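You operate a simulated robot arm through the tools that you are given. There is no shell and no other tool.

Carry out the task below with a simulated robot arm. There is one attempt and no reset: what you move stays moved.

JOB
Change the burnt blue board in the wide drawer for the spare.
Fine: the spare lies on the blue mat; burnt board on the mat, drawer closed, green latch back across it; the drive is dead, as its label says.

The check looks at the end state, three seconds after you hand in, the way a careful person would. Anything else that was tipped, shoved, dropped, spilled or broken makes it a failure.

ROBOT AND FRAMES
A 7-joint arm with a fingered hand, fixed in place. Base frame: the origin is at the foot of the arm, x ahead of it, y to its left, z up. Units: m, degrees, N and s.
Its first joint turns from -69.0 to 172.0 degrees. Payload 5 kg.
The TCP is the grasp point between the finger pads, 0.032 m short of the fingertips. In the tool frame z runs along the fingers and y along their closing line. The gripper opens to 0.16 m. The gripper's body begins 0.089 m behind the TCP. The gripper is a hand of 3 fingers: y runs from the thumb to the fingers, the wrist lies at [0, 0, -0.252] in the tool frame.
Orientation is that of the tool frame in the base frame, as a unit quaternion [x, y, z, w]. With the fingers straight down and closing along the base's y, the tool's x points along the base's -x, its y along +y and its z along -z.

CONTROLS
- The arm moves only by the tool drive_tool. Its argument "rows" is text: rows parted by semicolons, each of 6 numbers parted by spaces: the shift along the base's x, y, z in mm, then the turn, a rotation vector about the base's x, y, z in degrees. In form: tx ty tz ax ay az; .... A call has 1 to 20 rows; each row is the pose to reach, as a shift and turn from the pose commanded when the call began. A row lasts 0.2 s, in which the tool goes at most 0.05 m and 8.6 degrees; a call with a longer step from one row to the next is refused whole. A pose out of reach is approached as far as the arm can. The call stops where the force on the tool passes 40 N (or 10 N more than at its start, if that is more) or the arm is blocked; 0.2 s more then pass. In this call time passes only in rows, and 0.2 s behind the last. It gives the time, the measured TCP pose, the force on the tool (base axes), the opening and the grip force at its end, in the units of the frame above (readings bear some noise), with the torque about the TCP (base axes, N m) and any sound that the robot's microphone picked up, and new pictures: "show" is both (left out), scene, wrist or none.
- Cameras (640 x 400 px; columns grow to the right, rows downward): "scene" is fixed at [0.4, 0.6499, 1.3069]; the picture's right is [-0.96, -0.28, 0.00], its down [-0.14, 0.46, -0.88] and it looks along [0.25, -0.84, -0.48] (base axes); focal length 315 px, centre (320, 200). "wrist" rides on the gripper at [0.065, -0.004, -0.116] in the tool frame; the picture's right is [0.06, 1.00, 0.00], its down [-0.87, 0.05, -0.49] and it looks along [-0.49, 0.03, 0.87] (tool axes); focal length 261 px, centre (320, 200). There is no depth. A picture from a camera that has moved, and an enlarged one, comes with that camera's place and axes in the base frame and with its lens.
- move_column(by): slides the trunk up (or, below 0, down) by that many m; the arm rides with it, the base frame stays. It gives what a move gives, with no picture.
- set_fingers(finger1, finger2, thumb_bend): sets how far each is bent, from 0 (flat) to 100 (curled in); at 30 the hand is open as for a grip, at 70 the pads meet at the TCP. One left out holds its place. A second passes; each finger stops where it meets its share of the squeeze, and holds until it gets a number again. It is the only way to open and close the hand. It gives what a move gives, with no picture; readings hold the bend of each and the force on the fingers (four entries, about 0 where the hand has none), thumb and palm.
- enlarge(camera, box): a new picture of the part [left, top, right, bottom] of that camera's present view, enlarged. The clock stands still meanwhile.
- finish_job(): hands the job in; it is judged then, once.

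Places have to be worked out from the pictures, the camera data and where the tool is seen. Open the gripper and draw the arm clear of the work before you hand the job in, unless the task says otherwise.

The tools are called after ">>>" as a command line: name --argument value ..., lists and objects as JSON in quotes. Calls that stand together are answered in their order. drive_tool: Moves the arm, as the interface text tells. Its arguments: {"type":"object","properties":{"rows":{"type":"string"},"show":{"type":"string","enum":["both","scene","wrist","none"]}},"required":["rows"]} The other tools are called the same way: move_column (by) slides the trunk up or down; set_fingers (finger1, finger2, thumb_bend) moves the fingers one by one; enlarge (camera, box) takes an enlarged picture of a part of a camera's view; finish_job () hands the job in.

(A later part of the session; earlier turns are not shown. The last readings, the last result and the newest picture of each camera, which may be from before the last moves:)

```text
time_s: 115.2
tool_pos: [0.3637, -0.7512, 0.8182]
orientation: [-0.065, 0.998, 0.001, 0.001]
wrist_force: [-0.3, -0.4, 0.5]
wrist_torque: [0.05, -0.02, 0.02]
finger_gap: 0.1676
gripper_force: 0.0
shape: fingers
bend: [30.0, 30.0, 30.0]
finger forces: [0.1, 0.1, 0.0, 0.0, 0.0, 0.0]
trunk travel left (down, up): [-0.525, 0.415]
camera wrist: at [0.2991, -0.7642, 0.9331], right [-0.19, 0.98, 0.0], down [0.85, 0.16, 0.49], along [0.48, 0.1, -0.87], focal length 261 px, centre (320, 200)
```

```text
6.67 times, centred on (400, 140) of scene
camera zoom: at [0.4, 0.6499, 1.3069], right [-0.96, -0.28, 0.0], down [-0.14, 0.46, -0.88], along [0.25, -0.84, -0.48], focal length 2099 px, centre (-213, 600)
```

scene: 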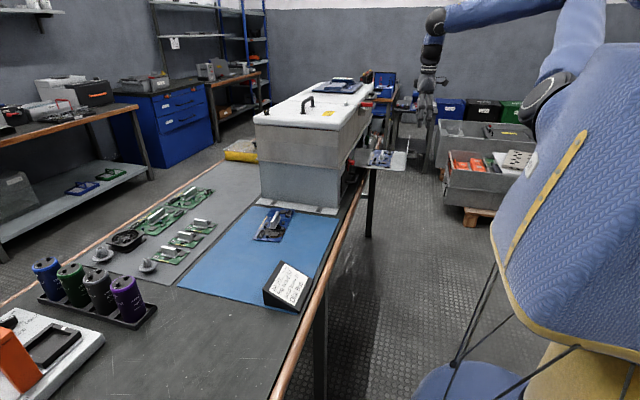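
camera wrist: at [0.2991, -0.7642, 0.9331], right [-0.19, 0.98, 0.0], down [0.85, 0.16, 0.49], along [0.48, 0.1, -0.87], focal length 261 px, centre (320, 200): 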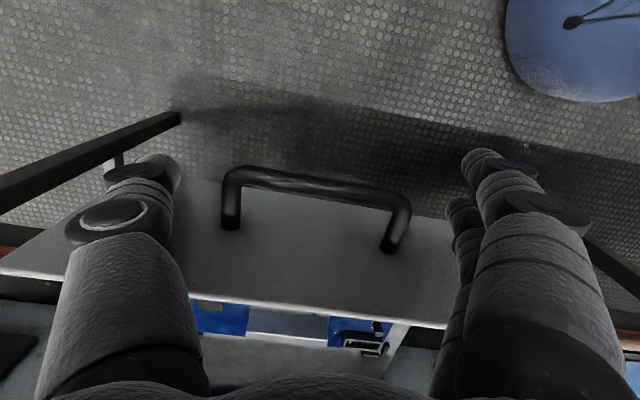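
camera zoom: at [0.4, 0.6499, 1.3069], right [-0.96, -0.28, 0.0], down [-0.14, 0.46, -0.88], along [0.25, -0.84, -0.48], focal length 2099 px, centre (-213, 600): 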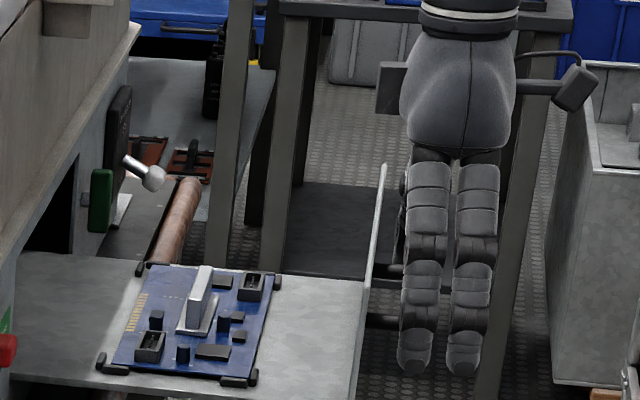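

Straddling the handle as before. Close lightly on its ends and push the drawer in.

>>> set_fingers --finger1 50 --finger2 55 --thumb_bend 50

>>> drive_tool --rows "6 0 0 0 0 0; 14 0 0 0 0 0; 24 0 0 0 0 0; 36 0 0 0 -2 0; 48 0 0 0 -4 0; 60 0 0 0 -6 0; 72 0 0 0 -8 0; 84 0 0 0 -10 0; 96 0 0 0 -12 0" --show "both"

>>> enlarge --camera "scene" --box '[350, 110, 430, 170]'

```text
time_s: 116.2
tool_pos: [0.3634, -0.7515, 0.8181]
orientation: [-0.066, 0.998, 0.002, 0.0]
wrist_force: [-1.4, 1.0, -1.2]
wrist_torque: [-0.25, 0.02, 0.17]
finger_gap: 0.099
gripper_force: 10.8
shape: fingers
bend: [50.0, 46.0, 47.0]
finger forces: [0.0, 11.7, 0.0, 0.1, 10.6, 0.0]
trunk travel left (down, up): [-0.525, 0.415]
```

```text
time_s: 118.2
tool_pos: [0.4594, -0.7513, 0.8188]
orientation: [-0.065, 0.992, -0.005, 0.104]
wrist_force: [-0.8, -1.8, -7.4]
wrist_torque: [-0.29, 0.14, 0.17]
finger_gap: 0.0996
gripper_force: 11.9
shape: fingers
bend: [50.0, 46.0, 47.0]
finger forces: [0.0, 12.0, 0.0, 0.1, 12.0, 0.1]
trunk travel left (down, up): [-0.525, 0.415]
camera wrist: at [0.3728, -0.7633, 0.9162], right [-0.19, 0.98, -0.04], down [0.73, 0.16, 0.66], along [0.65, 0.1, -0.75], focal length 261 px, centre (320, 200)
```

scene: 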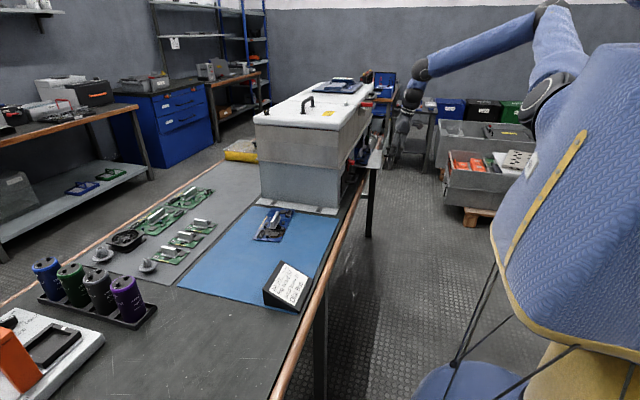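
wrist: 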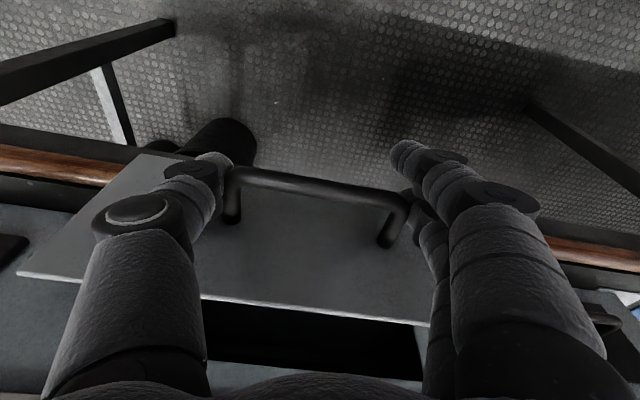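

```text
6.67 times, centred on (390, 140) of scene
camera zoom: at [0.4, 0.6499, 1.3069], right [-0.96, -0.28, 0.0], down [-0.14, 0.46, -0.88], along [0.25, -0.84, -0.48], focal length 2099 px, centre (-147, 600)
```

zoom: 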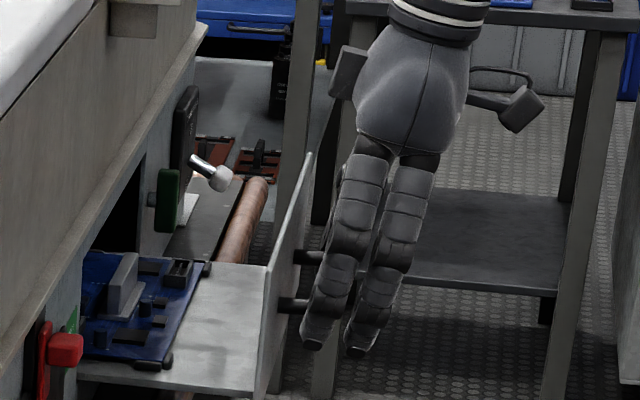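

The drawer slides in well. Continue pushing to closed (another ~115 mm), finishing the tilt to −20° and easing z by 2 mm.

>>> drive_tool --rows "12 0 -1 0 -2 0; 24 0 -2 0 -4 0; 36 0 -2 0 -6 0; 48 0 -2 0 -8 0; 60 0 -2 0 -8 0; 72 0 -2 0 -8 0; 84 0 -2 0 -8 0; 94 0 -2 0 -8 0; 102 0 -2 0 -8 0; 108 0 -2 0 -8 0; 114 0 -2 0 -8 0" --show "both"

>>> enlarge --camera "scene" --box '[340, 110, 420, 170]'

```text
time_s: 120.6
tool_pos: [0.5747, -0.7506, 0.8158]
orientation: [-0.064, 0.983, -0.01, 0.173]
wrist_force: [-7.7, 2.6, -8.7]
wrist_torque: [-0.29, 0.3, 0.22]
finger_gap: 0.0989
gripper_force: 12.2
shape: fingers
bend: [50.0, 46.0, 47.0]
finger forces: [0.1, 14.1, 0.0, 0.0, 10.5, 0.0]
trunk travel left (down, up): [-0.525, 0.415]
camera wrist: at [0.4737, -0.7638, 0.9015], right [-0.18, 0.98, -0.06], down [0.64, 0.16, 0.75], along [0.75, 0.1, -0.65], focal length 261 px, centre (320, 200)
```

scene: 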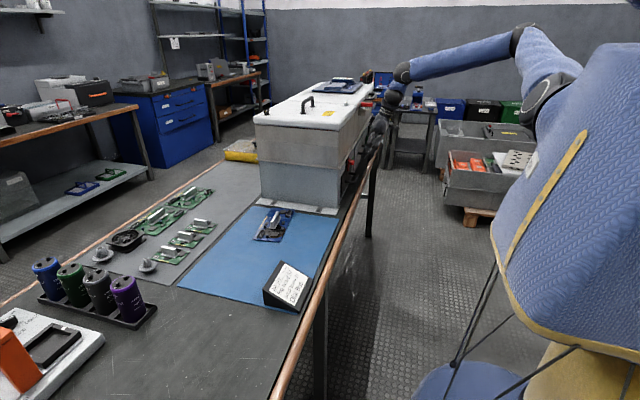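
wrist: 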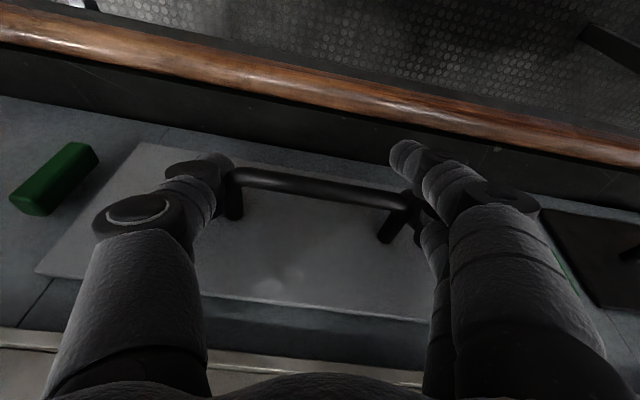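

```text
6.67 times, centred on (380, 140) of scene
camera zoom: at [0.4, 0.6499, 1.3069], right [-0.96, -0.28, 0.0], down [-0.14, 0.46, -0.88], along [0.25, -0.84, -0.48], focal length 2099 px, centre (-80, 600)
```

zoom: 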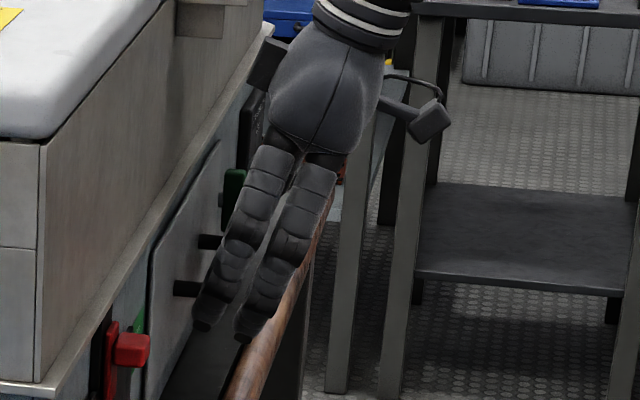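

It looks shut (face resistance −8 N). Push a few more mm to confirm it's fully home.

>>> drive_tool --rows "2 0 0 0 0 0; 4 0 0 0 0 0" --show "none"

>>> enlarge --camera "scene" --box '[350, 110, 400, 160]'

```text
time_s: 121.2
tool_pos: [0.5771, -0.7516, 0.8168]
orientation: [-0.064, 0.983, -0.01, 0.173]
wrist_force: [-17.8, 1.6, -6.9]
wrist_torque: [-0.17, 0.37, 0.12]
finger_gap: 0.0981
gripper_force: 11.6
shape: fingers
bend: [50.0, 46.0, 48.0]
finger forces: [0.0, 13.3, 0.0, 0.0, 10.6, 0.0]
trunk travel left (down, up): [-0.525, 0.415]
```

```text
8.00 times, centred on (375, 135) of scene
camera zoom: at [0.4, 0.6499, 1.3069], right [-0.96, -0.28, 0.0], down [-0.14, 0.46, -0.88], along [0.25, -0.84, -0.48], focal length 2519 px, centre (-120, 720)
```

zoom: 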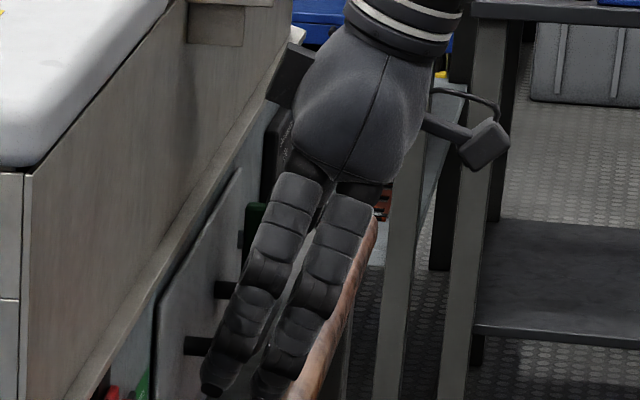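

Firm end stop (18 N): the drawer is shut. Release the handle and back straight off.

>>> set_fingers --finger1 30 --finger2 30 --thumb_bend 30

>>> drive_tool --rows "-10 0 0 0 0 0; -35 0 0 0 0 0; -70 0 10 0 0 0; -100 0 40 0 0 0; -110 0 75 0 0 0; -110 0 100 0 0 0" --show "both"

>>> enlarge --camera "wrist" --box '[140, 130, 480, 280]'

>>> enlarge --camera "scene" --box '[340, 110, 420, 170]'

```text
time_s: 122.2
tool_pos: [0.5795, -0.7509, 0.8174]
orientation: [-0.064, 0.983, -0.01, 0.174]
wrist_force: [0.2, 0.2, 0.1]
wrist_torque: [0.0, 0.03, 0.03]
finger_gap: 0.1673
gripper_force: 0.1
shape: fingers
bend: [30.0, 30.0, 30.0]
finger forces: [0.0, 0.1, 0.0, 0.1, 0.0, 0.0]
trunk travel left (down, up): [-0.525, 0.415]
```

```text
time_s: 123.6
tool_pos: [0.4671, -0.7516, 0.9171]
orientation: [-0.063, 0.983, -0.01, 0.174]
wrist_force: [1.3, 0.4, 0.5]
wrist_torque: [0.01, 0.01, -0.02]
finger_gap: 0.1678
gripper_force: 0.1
shape: fingers
bend: [30.0, 30.0, 30.0]
finger forces: [0.1, 0.1, 0.0, 0.0, 0.0, 0.0]
trunk travel left (down, up): [-0.525, 0.415]
camera wrist: at [0.3665, -0.7641, 1.002], right [-0.18, 0.98, -0.06], down [0.63, 0.16, 0.76], along [0.75, 0.1, -0.65], focal length 261 px, centre (320, 200)
```

scene: 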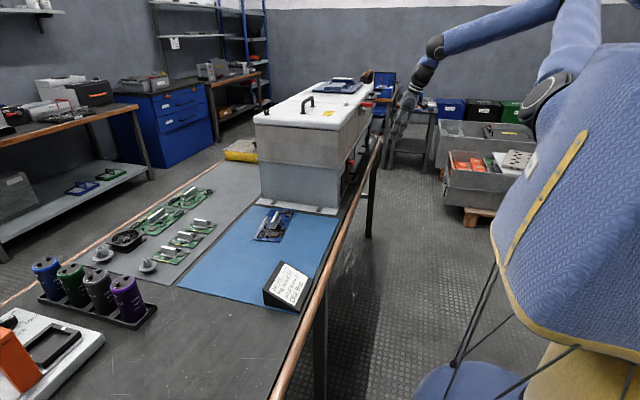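
wrist: 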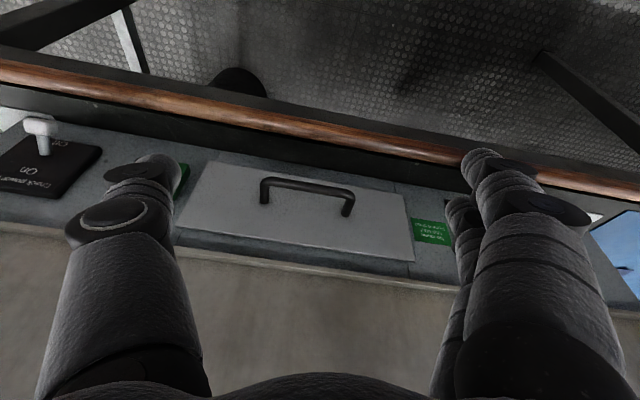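

```text
1.88 times, centred on (310, 205) of wrist
camera zoom: at [0.3665, -0.7641, 1.002], right [-0.18, 0.98, -0.06], down [0.63, 0.16, 0.76], along [0.75, 0.1, -0.65], focal length 491 px, centre (339, 191)
```

zoom: 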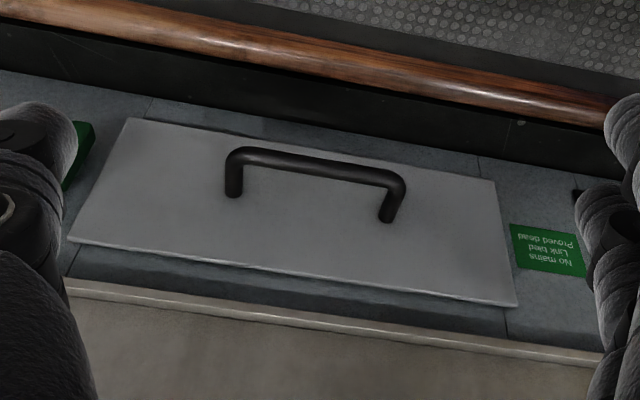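

```text
6.67 times, centred on (380, 140) of scene
camera zoom: at [0.4, 0.6499, 1.3069], right [-0.96, -0.28, 0.0], down [-0.14, 0.46, -0.88], along [0.25, -0.84, -0.48], focal length 2099 px, centre (-80, 600)
```

zoom: 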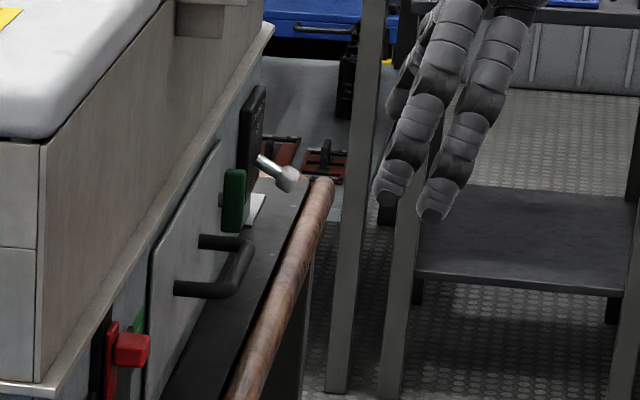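

Drawer flush and shut, latch still upright. Now to turn it back: I'll bring the thumb tip to the right of the latch's upper half and push it toward −y so it swings down to horizontal. First re-orient (tilt −20°, yaw 15°) and approach.

>>> drive_tool --rows "25 -10 -10 1.2 0.2 4; 50 -22 -17 2.5 0.33 8.1; 75 -30 -30 2.5 0.33 8.1; 95 -33 -45 2.5 0.33 8.1" --show "wrist"

>>> enlarge --camera "wrist" --box '[0, 60, 240, 220]'

>>> enlarge --camera "scene" --box '[350, 105, 400, 155]'

```text
time_s: 124.6
tool_pos: [0.5646, -0.7845, 0.8712]
orientation: [-0.129, 0.976, 0.024, 0.172]
wrist_force: [0.3, -0.6, 0.1]
wrist_torque: [0.03, 0.01, -0.02]
finger_gap: 0.1677
gripper_force: 0.1
shape: fingers
bend: [30.0, 30.0, 30.0]
finger forces: [0.0, 0.0, 0.0, 0.0, 0.0, 0.1]
trunk travel left (down, up): [-0.525, 0.415]
camera wrist: at [0.4666, -0.8153, 0.9556], right [-0.32, 0.95, -0.02], down [0.61, 0.22, 0.76], along [0.72, 0.23, -0.65], focal length 261 px, centre (320, 200)
```

wrist: 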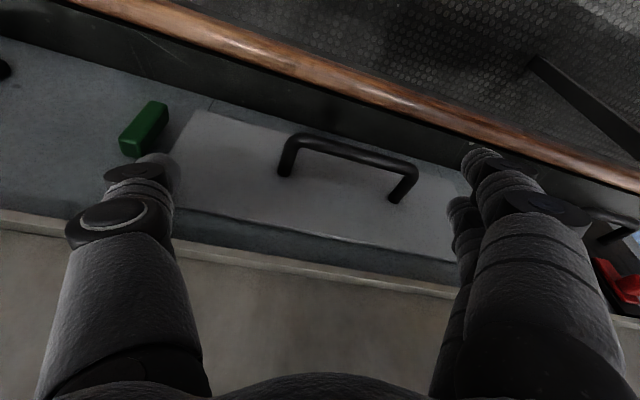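

```text
2.50 times, centred on (120, 140) of wrist
camera zoom: at [0.4666, -0.8153, 0.9556], right [-0.32, 0.95, -0.02], down [0.61, 0.22, 0.76], along [0.72, 0.23, -0.65], focal length 652 px, centre (820, 350)
```

zoom: 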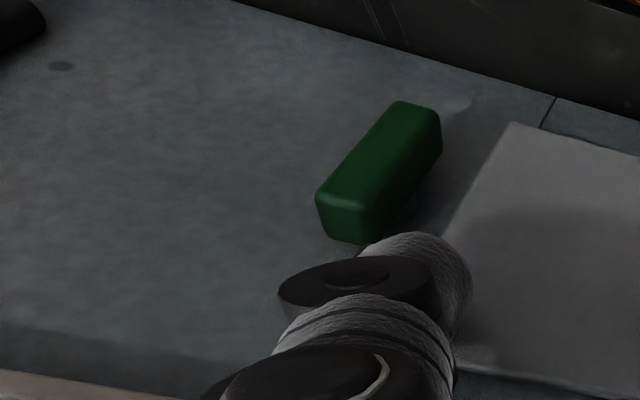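

```text
8.00 times, centred on (375, 130) of scene
camera zoom: at [0.4, 0.6499, 1.3069], right [-0.96, -0.28, 0.0], down [-0.14, 0.46, -0.88], along [0.25, -0.84, -0.48], focal length 2519 px, centre (-120, 760)
```

zoom: 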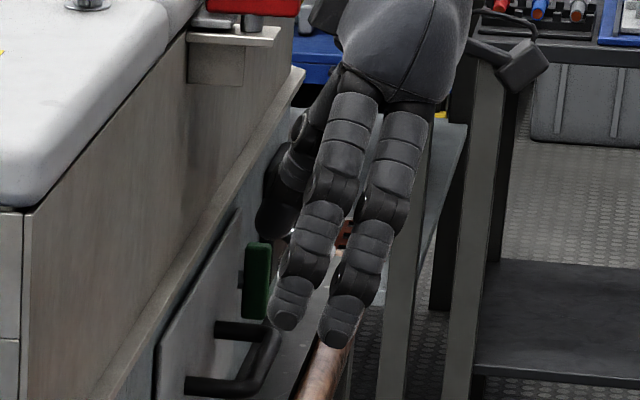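

Latch bar right face at ≈ −0.885, top at ≈ 0.839; thumb tip is just to its right and above. Lower the tip to about 10 mm above the pivot height and nudge toward −y.

>>> drive_tool --rows "4 0 -10 0 0 0; 5 0 -20 0 0 0; 5 0 -25 0 0 0; 5 -5 -25 0 0 0; 5 -10 -25 0 0 0; 5 -15 -25 0 0 0" --show "wrist"

>>> enlarge --camera "wrist" --box '[0, 60, 240, 220]'

>>> enlarge --camera "scene" --box '[350, 105, 400, 155]'

```text
time_s: 126.0
tool_pos: [0.5685, -0.7984, 0.8465]
orientation: [-0.13, 0.976, 0.024, 0.171]
wrist_force: [-0.5, 4.2, 2.4]
wrist_torque: [-0.08, -0.04, 0.1]
finger_gap: 0.1643
gripper_force: 2.4
shape: fingers
bend: [30.0, 30.0, 31.0]
finger forces: [0.1, 0.1, 0.0, 0.0, 3.9, 0.0]
trunk travel left (down, up): [-0.525, 0.415]
camera wrist: at [0.4717, -0.8285, 0.9318], right [-0.32, 0.95, -0.02], down [0.61, 0.22, 0.76], along [0.72, 0.23, -0.65], focal length 261 px, centre (320, 200)
```

wrist: 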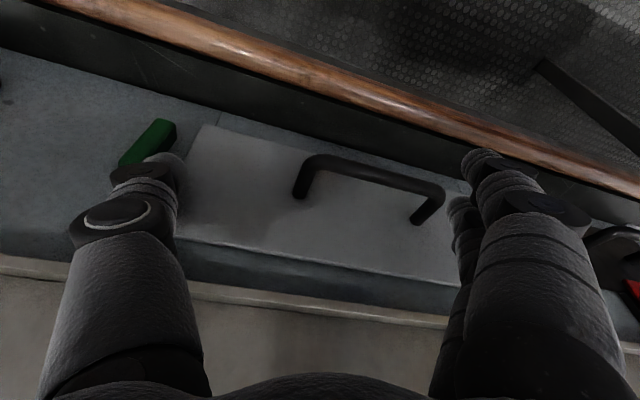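

```text
2.50 times, centred on (120, 140) of wrist
camera zoom: at [0.4717, -0.8285, 0.9318], right [-0.32, 0.95, -0.02], down [0.61, 0.22, 0.76], along [0.72, 0.23, -0.65], focal length 652 px, centre (820, 350)
```

zoom: 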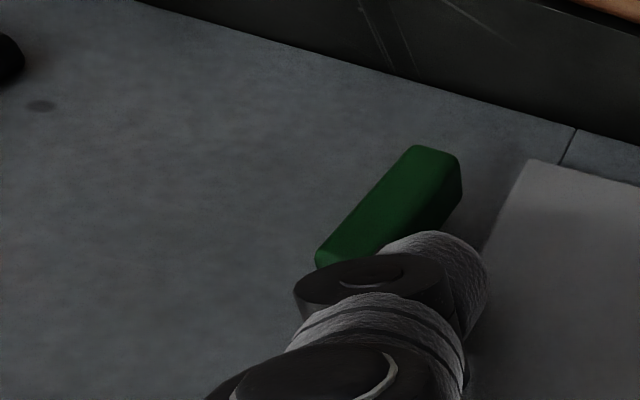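

```text
8.00 times, centred on (375, 130) of scene
camera zoom: at [0.4, 0.6499, 1.3069], right [-0.96, -0.28, 0.0], down [-0.14, 0.46, -0.88], along [0.25, -0.84, -0.48], focal length 2519 px, centre (-120, 760)
```

zoom: 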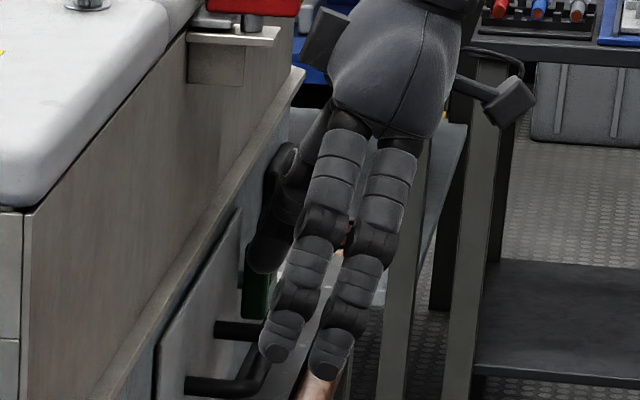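

Contact with the bar (4 N). Keep pushing toward −y in small steps.

>>> drive_tool --rows "0 -3 0 0 0 0; 0 -6 0 0 0 0; 0 -9 0 0 0 0; 0 -12 0 0 0 0" --show "wrist"

>>> enlarge --camera "wrist" --box '[0, 60, 240, 220]'

>>> enlarge --camera "scene" --box '[350, 105, 400, 155]'

```text
time_s: 127.0
tool_pos: [0.5676, -0.811, 0.8472]
orientation: [-0.13, 0.976, 0.024, 0.171]
wrist_force: [0.7, 2.2, 1.2]
wrist_torque: [-0.09, -0.05, 0.03]
finger_gap: 0.1662
gripper_force: 1.0
shape: fingers
bend: [30.0, 30.0, 31.0]
finger forces: [0.0, 0.0, 0.1, 0.0, 2.3, 0.0]
trunk travel left (down, up): [-0.525, 0.415]
camera wrist: at [0.4713, -0.8413, 0.9316], right [-0.32, 0.95, -0.02], down [0.61, 0.22, 0.76], along [0.72, 0.23, -0.65], focal length 261 px, centre (320, 200)
```

wrist: 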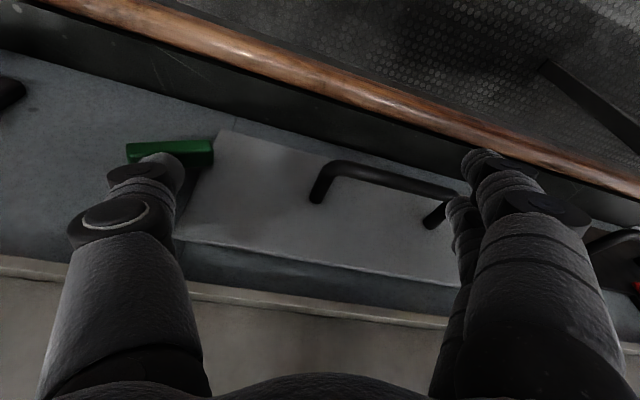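

```text
2.50 times, centred on (120, 140) of wrist
camera zoom: at [0.4713, -0.8413, 0.9316], right [-0.32, 0.95, -0.02], down [0.61, 0.22, 0.76], along [0.72, 0.23, -0.65], focal length 652 px, centre (820, 350)
```

zoom: 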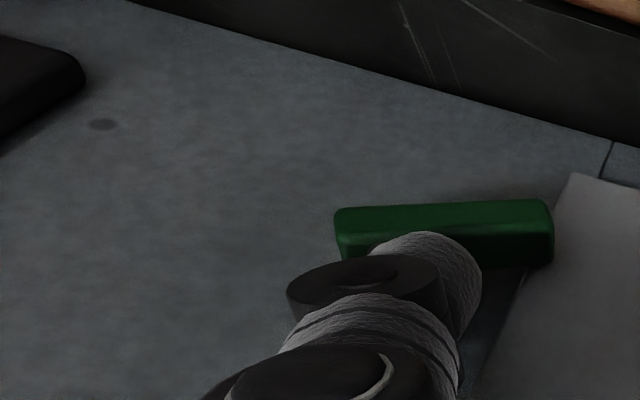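

```text
8.00 times, centred on (375, 130) of scene
camera zoom: at [0.4, 0.6499, 1.3069], right [-0.96, -0.28, 0.0], down [-0.14, 0.46, -0.88], along [0.25, -0.84, -0.48], focal length 2519 px, centre (-120, 760)
```

zoom: 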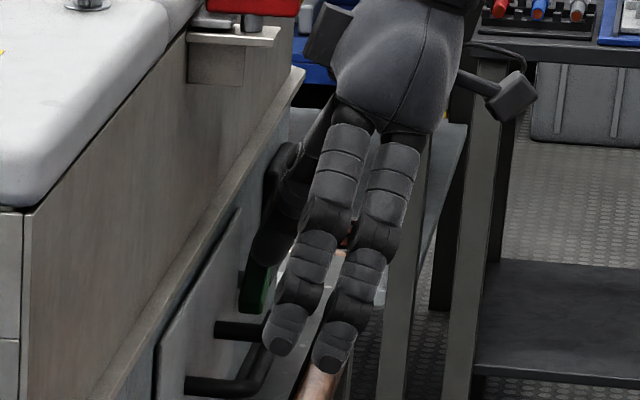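

The bar has swung ~60°, left end still ~29° high. Continue −y and then press down on the left half to bring it level.

>>> drive_tool --rows "0 -4 0 0 0 0; 0 -8 0 0 0 0; 0 -11 -1 0 0 0; 0 -12 -3 0 0 0" --show "wrist"

>>> enlarge --camera "wrist" --box '[0, 60, 240, 220]'

```text
time_s: 128.0
tool_pos: [0.569, -0.823, 0.844]
orientation: [-0.13, 0.976, 0.024, 0.172]
wrist_force: [0.1, 0.0, 0.9]
wrist_torque: [-0.11, -0.04, 0.03]
finger_gap: 0.1675
gripper_force: 0.6
shape: fingers
bend: [30.0, 30.0, 30.0]
finger forces: [0.0, 0.1, 0.1, 0.0, 1.6, 0.0]
trunk travel left (down, up): [-0.525, 0.415]
camera wrist: at [0.4719, -0.8531, 0.9291], right [-0.32, 0.95, -0.02], down [0.61, 0.22, 0.76], along [0.72, 0.23, -0.65], focal length 261 px, centre (320, 200)
```

wrist: 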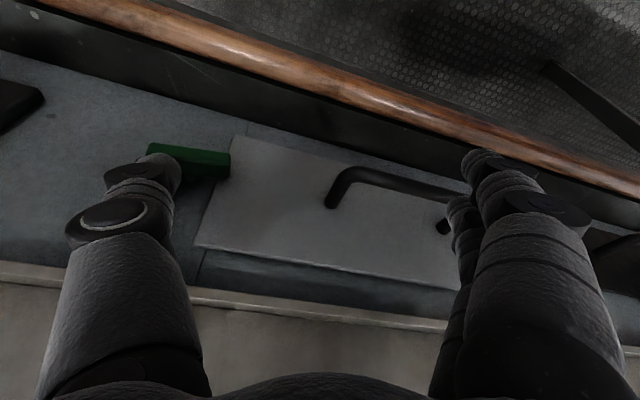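

```text
2.50 times, centred on (120, 140) of wrist
camera zoom: at [0.4719, -0.8531, 0.9291], right [-0.32, 0.95, -0.02], down [0.61, 0.22, 0.76], along [0.72, 0.23, -0.65], focal length 652 px, centre (820, 350)
```

zoom: 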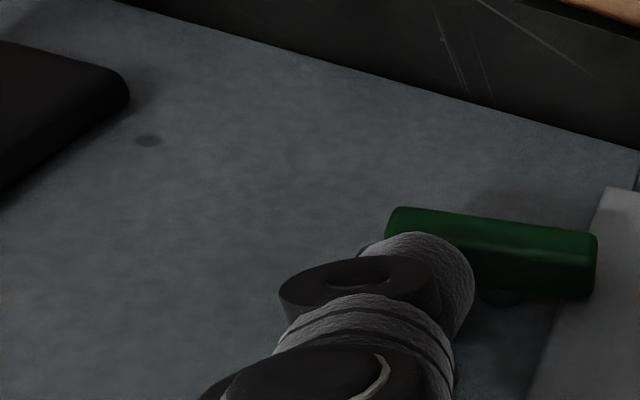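

About 11° left to go. Press down ~3.5 mm more on the left half.

>>> drive_tool --rows "0 0 -2 0 0 0; 0 0 -3.7 0 0 0" --show "none"

>>> enlarge --camera "wrist" --box '[0, 60, 240, 220]'

```text
time_s: 128.6
tool_pos: [0.5688, -0.8231, 0.8399]
orientation: [-0.13, 0.976, 0.024, 0.172]
wrist_force: [-0.2, -0.2, 2.6]
wrist_torque: [-0.23, -0.06, 0.01]
finger_gap: 0.1685
gripper_force: 1.2
shape: fingers
bend: [30.0, 30.0, 30.0]
finger forces: [0.0, 0.0, 0.0, 0.0, 2.5, 0.0]
trunk travel left (down, up): [-0.525, 0.415]
```

```text
2.50 times, centred on (120, 140) of wrist
camera zoom: at [0.4717, -0.8529, 0.925], right [-0.32, 0.95, -0.02], down [0.61, 0.22, 0.76], along [0.72, 0.23, -0.65], focal length 652 px, centre (820, 350)
```

zoom: 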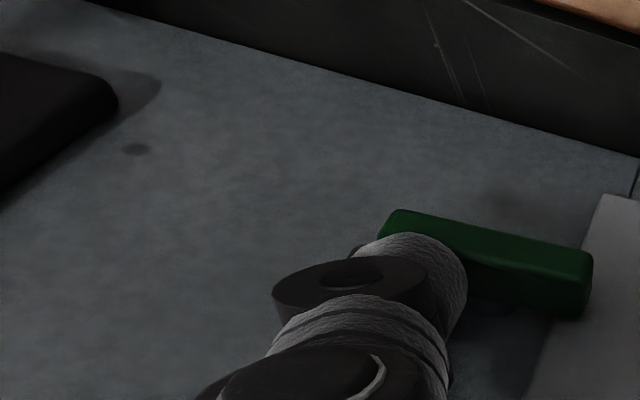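

≈5° left. Press 1.5 mm more.

>>> drive_tool --rows "0 0 -1.7 0 0 0" --show "none"

>>> enlarge --camera "wrist" --box '[0, 60, 240, 220]'

```text
time_s: 129.0
tool_pos: [0.569, -0.8215, 0.8392]
orientation: [-0.129, 0.976, 0.024, 0.173]
wrist_force: [-1.0, 1.1, 6.4]
wrist_torque: [-0.56, -0.17, -0.08]
finger_gap: 0.1689
gripper_force: 3.4
shape: fingers
bend: [30.0, 30.0, 30.0]
finger forces: [0.1, 0.1, 0.0, 0.0, 6.6, 0.1]
trunk travel left (down, up): [-0.525, 0.415]
```

```text
2.50 times, centred on (120, 140) of wrist
camera zoom: at [0.4717, -0.8525, 0.9239], right [-0.32, 0.95, -0.02], down [0.61, 0.22, 0.76], along [0.73, 0.23, -0.65], focal length 652 px, centre (820, 350)
```

zoom: 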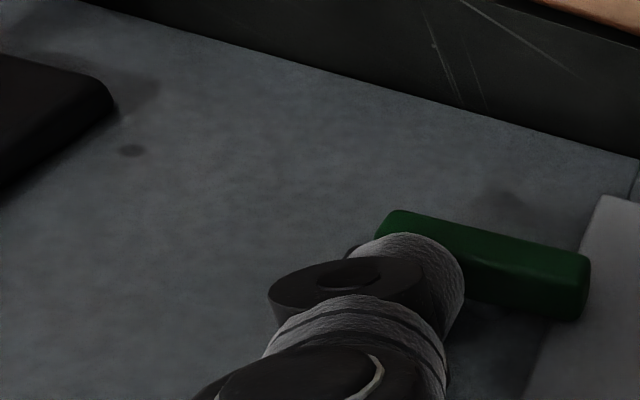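

Force is rising (6 N) – it may be at its stop. Retreat upward/back and return to the same viewpoint I used at the start to compare the latch with its original position.

>>> drive_tool --rows "0 0 12 0 0 0; -8 5 30 0 0 0; -30 25 60 0 0 -5; -45 55 90 0 0 -10; -55 85 115 0 0 -15; -62 112.5 125.5 0 0 -15.1" --show "both"

>>> enlarge --camera "wrist" --box '[100, 100, 260, 200]'

>>> enlarge --camera "scene" --box '[350, 105, 400, 155]'

```text
time_s: 130.4
tool_pos: [0.5059, -0.709, 0.9602]
orientation: [0.001, 0.985, 0.001, 0.174]
wrist_force: [-0.5, 0.2, -0.8]
wrist_torque: [0.03, -0.01, -0.01]
finger_gap: 0.1679
gripper_force: 0.1
shape: fingers
bend: [30.0, 30.0, 30.0]
finger forces: [0.0, 0.1, 0.0, 0.0, 0.1, 0.0]
trunk travel left (down, up): [-0.525, 0.415]
camera wrist: at [0.4044, -0.7131, 1.0456], right [-0.06, 1.0, -0.02], down [0.65, 0.05, 0.76], along [0.76, 0.03, -0.65], focal length 261 px, centre (320, 200)
```

scene: 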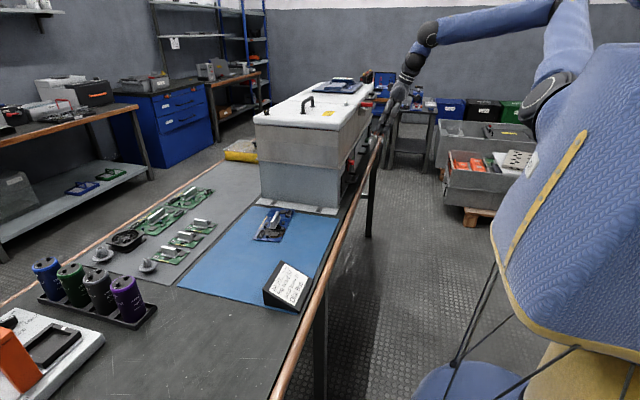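
wrist: 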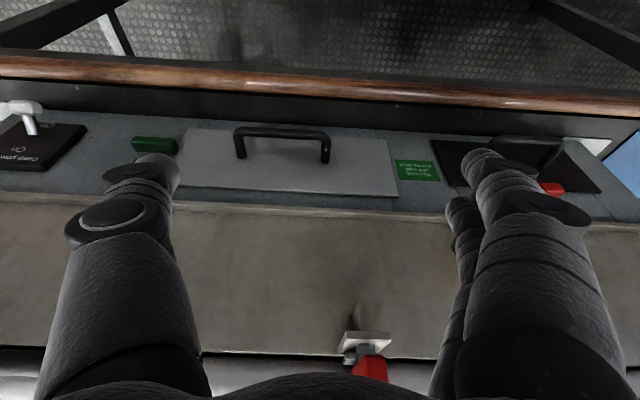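

```text
4.00 times, centred on (180, 150) of wrist
camera zoom: at [0.4044, -0.7131, 1.0456], right [-0.06, 1.0, -0.02], down [0.65, 0.05, 0.76], along [0.76, 0.03, -0.65], focal length 1043 px, centre (880, 400)
```

zoom: 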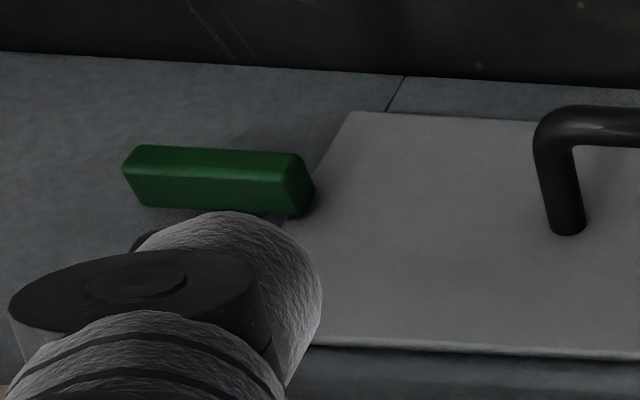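

```text
8.00 times, centred on (375, 130) of scene
camera zoom: at [0.4, 0.6499, 1.3069], right [-0.96, -0.28, 0.0], down [-0.14, 0.46, -0.88], along [0.25, -0.84, -0.48], focal length 2519 px, centre (-120, 760)
```

zoom: 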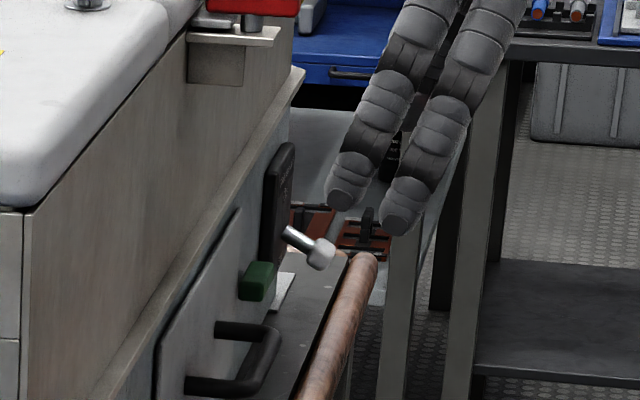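

The latch is back across the drawer edge exactly as at the start (same image position within a pixel or two). Now the last part: put the burnt board fully onto the mat. First level the tool and move away from the cabinet.

>>> drive_tool --rows "-25 20 5 0 5 0; -45 50 8 0 12 0; -65 85 8 0 20 0; -72 120 8 0 20 0" --show "none"

>>> drive_tool --rows "0 5 0 0 0 8.4; 2 15 0 0 0 16.8; 4 25 0 0 0 25.2; 7 38 0 0 0 33.6; 10 50 0 0 0 42; 13 62 0 0 0 50.4; 18 75 0 0 0 58.8; 24 90 0 0 0 67.2; 32 105 0 0 0 75.6; 40 125 0 0 0 84; 48 145 0 0 0 92; 55 170 0 0 0 95" --show "both"

```text
time_s: 131.4
tool_pos: [0.4359, -0.591, 0.9715]
orientation: [-0.001, 1.0, 0.001, 0.0]
wrist_force: [-0.2, 0.2, -0.5]
wrist_torque: [-0.03, -0.03, 0.01]
finger_gap: 0.1681
gripper_force: 0.1
shape: fingers
bend: [30.0, 30.0, 30.0]
finger forces: [0.0, 0.1, 0.0, 0.0, 0.1, 0.1]
trunk travel left (down, up): [-0.525, 0.415]
```

```text
time_s: 134.0
tool_pos: [0.4899, -0.4203, 0.9735]
orientation: [0.738, -0.675, -0.001, 0.001]
wrist_force: [0.4, 0.6, -0.8]
wrist_torque: [-0.02, -0.02, 0.0]
finger_gap: 0.1681
gripper_force: 0.1
shape: fingers
bend: [30.0, 30.0, 30.0]
finger forces: [0.1, 0.0, 0.0, 0.1, 0.0, 0.0]
trunk travel left (down, up): [-0.525, 0.415]
camera wrist: at [0.4989, -0.484, 1.087], right [-0.99, -0.15, 0.0], down [-0.13, 0.86, 0.49], along [-0.08, 0.49, -0.87], focal length 261 px, centre (320, 200)
```

scene: 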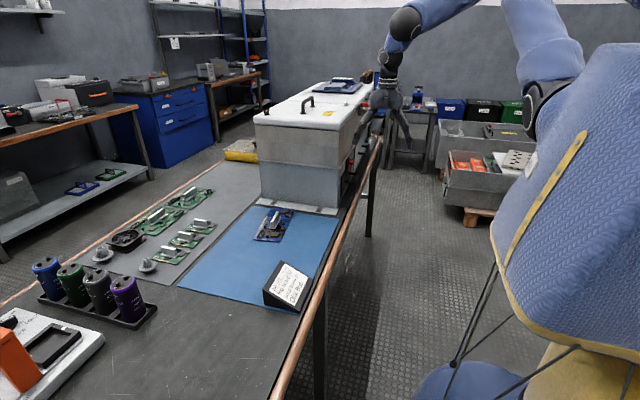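
wrist: 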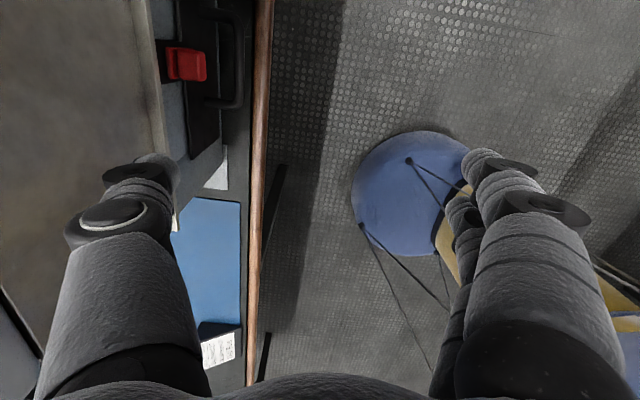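

Clear of the cabinet. Pre-shape the hand and continue over to the mat, rising so the trunk can be lowered again.

>>> set_fingers --finger1 58 --finger2 58 --thumb_bend 58

>>> drive_tool --rows "5 35 5 0 0 0; 10 70 15 0 0 0; 18 105 30 0 0 0; 30 140 50 0 0 0; 48 170 75 0 0 0; 68 200 100 0 0 0; 88 225 130 0 0 0; 108 245 155 0 0 0" --show "none"

>>> move_column --by -0.2

```text
time_s: 135.0
tool_pos: [0.4895, -0.4209, 0.9726]
orientation: [0.737, -0.676, -0.002, 0.0]
wrist_force: [-0.4, 0.2, -0.6]
wrist_torque: [0.03, -0.01, -0.01]
finger_gap: 0.0598
gripper_force: 0.1
shape: fingers
bend: [57.0, 57.0, 57.0]
finger forces: [0.0, 0.0, 0.0, 0.0, 0.1, 0.0]
trunk travel left (down, up): [-0.525, 0.415]
```

```text
time_s: 136.8
tool_pos: [0.5977, -0.174, 1.1271]
orientation: [0.737, -0.676, -0.002, 0.0]
wrist_force: [0.3, -0.6, 1.0]
wrist_torque: [0.03, 0.04, 0.02]
finger_gap: 0.0598
gripper_force: 0.1
shape: fingers
bend: [57.0, 57.0, 57.0]
finger forces: [0.0, 0.0, 0.0, 0.1, 0.0, 0.1]
trunk travel left (down, up): [-0.525, 0.415]
```

```text
time_s: 139.0
tool_pos: [0.597, -0.1743, 0.928]
orientation: [0.737, -0.675, 0.0, 0.0]
wrist_force: [-0.1, 0.3, -0.3]
wrist_torque: [-0.01, -0.01, -0.02]
finger_gap: 0.0597
gripper_force: 0.0
shape: fingers
bend: [57.0, 57.0, 57.0]
finger forces: [0.0, 0.0, 0.0, 0.1, 0.0, 0.0]
trunk travel left (down, up): [-0.325, 0.615]
```

Now approach the burnt board from the −x side at moderate height and look at its fin.

>>> drive_tool --rows "33 -4 -20 0 0 0; 66 -8 -40 0 0 0; 100 -14 -60 0 0 0; 133 -20 -75 0 0 0; 160 -25 -80 0 0 0" --show "both"

>>> enlarge --camera "wrist" --box '[140, 0, 460, 260]'

```text
time_s: 140.2
tool_pos: [0.7559, -0.1972, 0.8444]
orientation: [0.737, -0.676, 0.0, 0.001]
wrist_force: [0.3, 0.2, -0.1]
wrist_torque: [0.0, -0.05, -0.02]
finger_gap: 0.0596
gripper_force: 0.0
shape: fingers
bend: [57.0, 57.0, 57.0]
finger forces: [0.0, 0.0, 0.1, 0.0, 0.0, 0.1]
trunk travel left (down, up): [-0.325, 0.615]
camera wrist: at [0.7649, -0.2632, 0.9596], right [-0.99, -0.15, 0.0], down [-0.13, 0.86, 0.49], along [-0.08, 0.49, -0.87], focal length 261 px, centre (320, 200)
```

scene: 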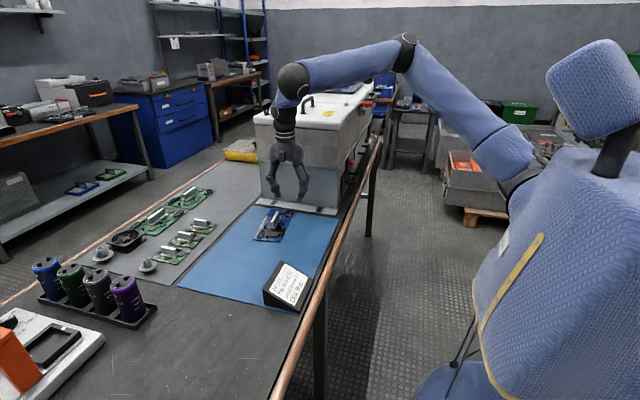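
wrist: 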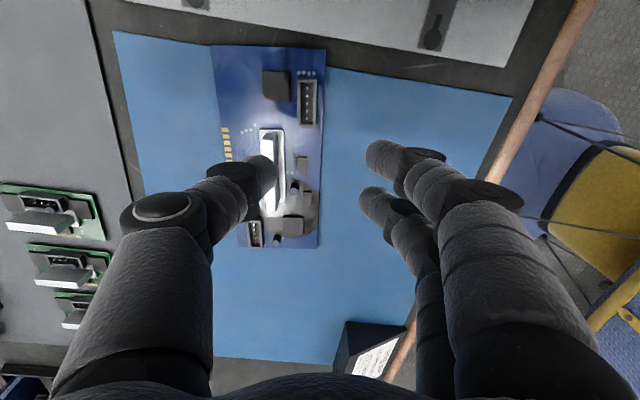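

```text
1.54 times, centred on (300, 130) of wrist
camera zoom: at [0.7649, -0.2632, 0.9596], right [-0.99, -0.15, 0.0], down [-0.13, 0.86, 0.49], along [-0.08, 0.49, -0.87], focal length 401 px, centre (351, 308)
```

zoom: 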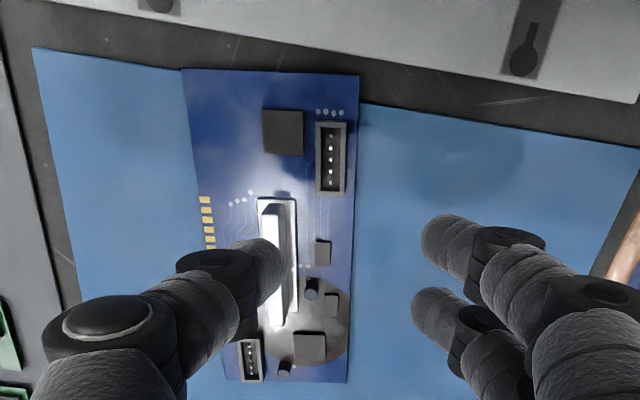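

Burnt fin centre ≈ (0.794, −0.163), parallel to the hand. Move diagonally down to just above it (this spot is only reachable low).

>>> drive_tool --rows "20 3 -12 0 0 0; 33 12 -30 0 0 0; 39.7 20.7 -45 0 0 0" --show "wrist"

>>> enlarge --camera "wrist" --box '[200, 50, 440, 250]'

>>> enlarge --camera "scene" --box '[240, 170, 320, 250]'

```text
time_s: 141.0
tool_pos: [0.7893, -0.1867, 0.8001]
orientation: [0.738, -0.675, -0.001, -0.002]
wrist_force: [-0.8, -0.3, 0.5]
wrist_torque: [-0.04, 0.02, 0.04]
finger_gap: 0.0599
gripper_force: 0.1
shape: fingers
bend: [57.0, 57.0, 57.0]
finger forces: [0.0, 0.0, 0.1, 0.0, 0.0, 0.0]
out of reach, approached as far as the arm can: row 2, 3
trunk travel left (down, up): [-0.325, 0.615]
camera wrist: at [0.7975, -0.252, 0.9132], right [-0.99, -0.15, 0.0], down [-0.13, 0.86, 0.5], along [-0.07, 0.49, -0.87], focal length 261 px, centre (320, 200)
```

wrist: 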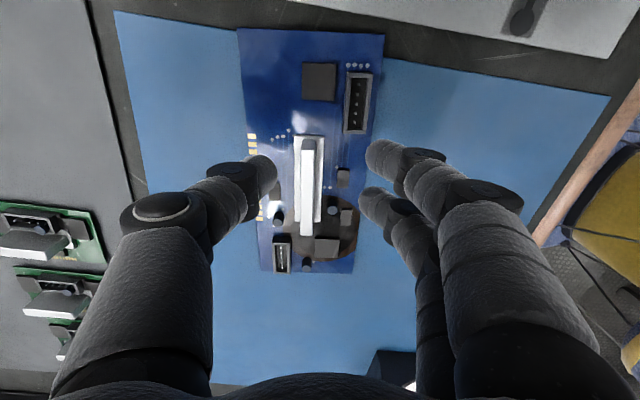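

```text
2.00 times, centred on (320, 150) of wrist
camera zoom: at [0.7975, -0.252, 0.9132], right [-0.99, -0.15, 0.0], down [-0.13, 0.86, 0.5], along [-0.07, 0.49, -0.87], focal length 521 px, centre (320, 300)
```

zoom: 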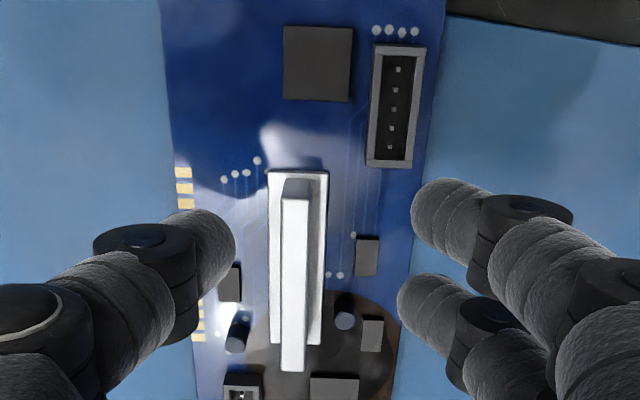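

```text
5.00 times, centred on (280, 210) of scene
camera zoom: at [0.4, 0.6499, 1.3069], right [-0.96, -0.28, 0.0], down [-0.14, 0.46, -0.88], along [0.25, -0.84, -0.48], focal length 1574 px, centre (520, 150)
```

zoom: 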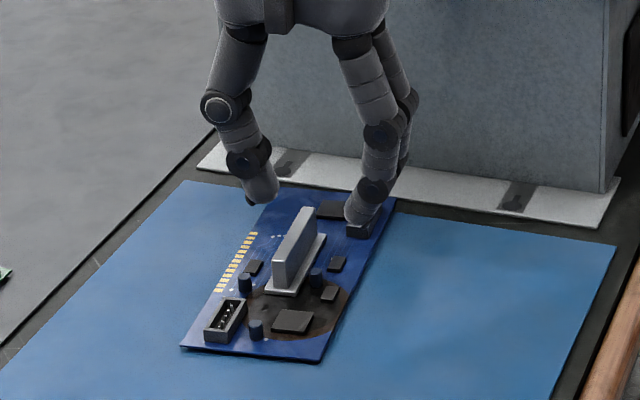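

The fin is ~8 mm to +x of centre; the gap (6 cm) leaves room, so I shift while descending, where reach improves.

>>> drive_tool --rows "2 1 -8 0 0 0; 5 3.5 -16 0 0 0; 8 5.5 -22 0 0 0" --show "wrist"

>>> enlarge --camera "wrist" --box '[200, 50, 440, 250]'

```text
time_s: 141.8
tool_pos: [0.7935, -0.1854, 0.776]
orientation: [0.738, -0.675, -0.002, -0.002]
wrist_force: [0.0, -0.7, -0.3]
wrist_torque: [-0.01, 0.02, -0.02]
finger_gap: 0.0596
gripper_force: 0.1
shape: fingers
bend: [57.0, 57.0, 57.0]
finger forces: [0.0, 0.0, 0.0, 0.0, 0.0, 0.1]
trunk travel left (down, up): [-0.325, 0.615]
camera wrist: at [0.8033, -0.2495, 0.8898], right [-0.99, -0.15, 0.0], down [-0.13, 0.86, 0.5], along [-0.07, 0.49, -0.87], focal length 261 px, centre (320, 200)
```

wrist: 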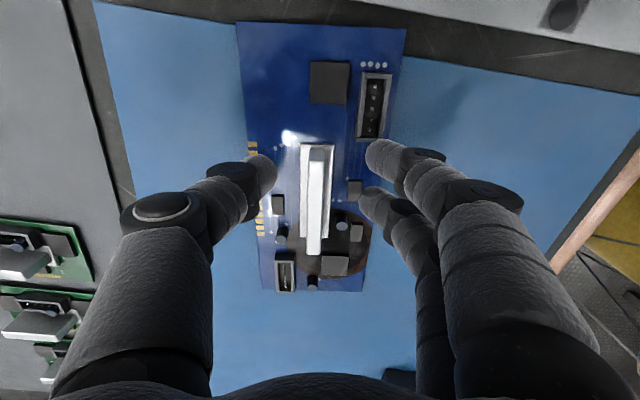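

```text
2.00 times, centred on (320, 150) of wrist
camera zoom: at [0.8033, -0.2495, 0.8898], right [-0.99, -0.15, 0.0], down [-0.13, 0.86, 0.5], along [-0.07, 0.49, -0.87], focal length 521 px, centre (320, 300)
```

zoom: 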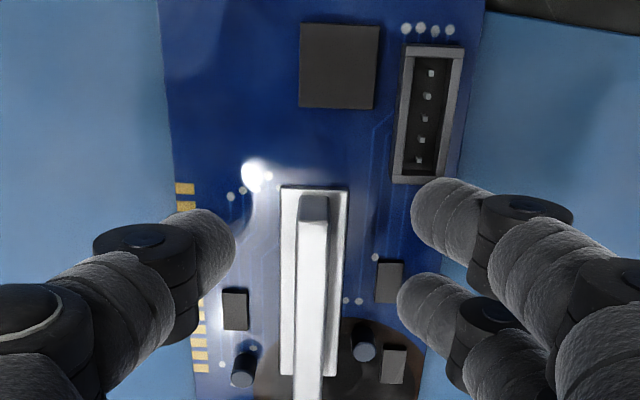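

Well centred now (≈2 mm). Close in, lower the last few mm and squeeze.

>>> set_fingers --finger1 66 --finger2 66 --thumb_bend 66

>>> drive_tool --rows "1 0.5 -2 0 0 0; 1.5 1 -4 0 0 0" --show "none"

>>> set_fingers --finger1 78 --finger2 78 --thumb_bend 78

>>> enlarge --camera "wrist" --box '[200, 50, 440, 250]'

```text
time_s: 142.8
tool_pos: [0.7944, -0.1845, 0.7766]
orientation: [0.737, -0.676, -0.001, -0.002]
wrist_force: [0.4, -0.2, -0.5]
wrist_torque: [0.01, -0.01, -0.01]
finger_gap: 0.0266
gripper_force: 0.5
shape: fingers
bend: [66.0, 66.0, 66.0]
finger forces: [0.0, 0.0, 0.0, 0.0, 0.8, 0.0]
trunk travel left (down, up): [-0.325, 0.615]
```

```text
time_s: 143.4
tool_pos: [0.7952, -0.183, 0.7726]
orientation: [0.738, -0.675, -0.002, -0.003]
wrist_force: [0.1, 0.6, -0.2]
wrist_torque: [-0.01, 0.01, 0.02]
finger_gap: 0.026
gripper_force: 0.4
shape: fingers
bend: [66.0, 66.0, 66.0]
finger forces: [0.1, 0.1, 0.1, 0.0, 0.2, 0.1]
trunk travel left (down, up): [-0.325, 0.615]
```

```text
time_s: 144.4
tool_pos: [0.7957, -0.1841, 0.771]
orientation: [0.737, -0.676, -0.001, -0.002]
wrist_force: [0.8, 0.0, -1.1]
wrist_torque: [-0.02, 0.02, 0.02]
finger_gap: 0.0155
gripper_force: 21.1
shape: fingers
bend: [73.0, 73.0, 71.0]
finger forces: [10.8, 10.8, 0.0, 0.1, 21.9, 0.0]
trunk travel left (down, up): [-0.325, 0.615]
```

```text
2.00 times, centred on (320, 150) of wrist
camera zoom: at [0.8042, -0.2489, 0.886], right [-0.99, -0.15, 0.0], down [-0.13, 0.86, 0.5], along [-0.07, 0.49, -0.87], focal length 521 px, centre (320, 300)
```

zoom: 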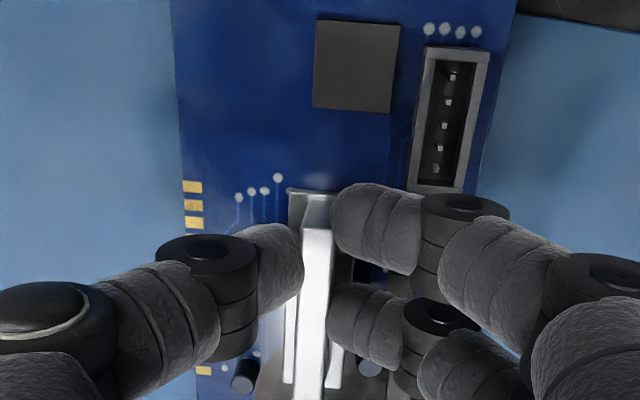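

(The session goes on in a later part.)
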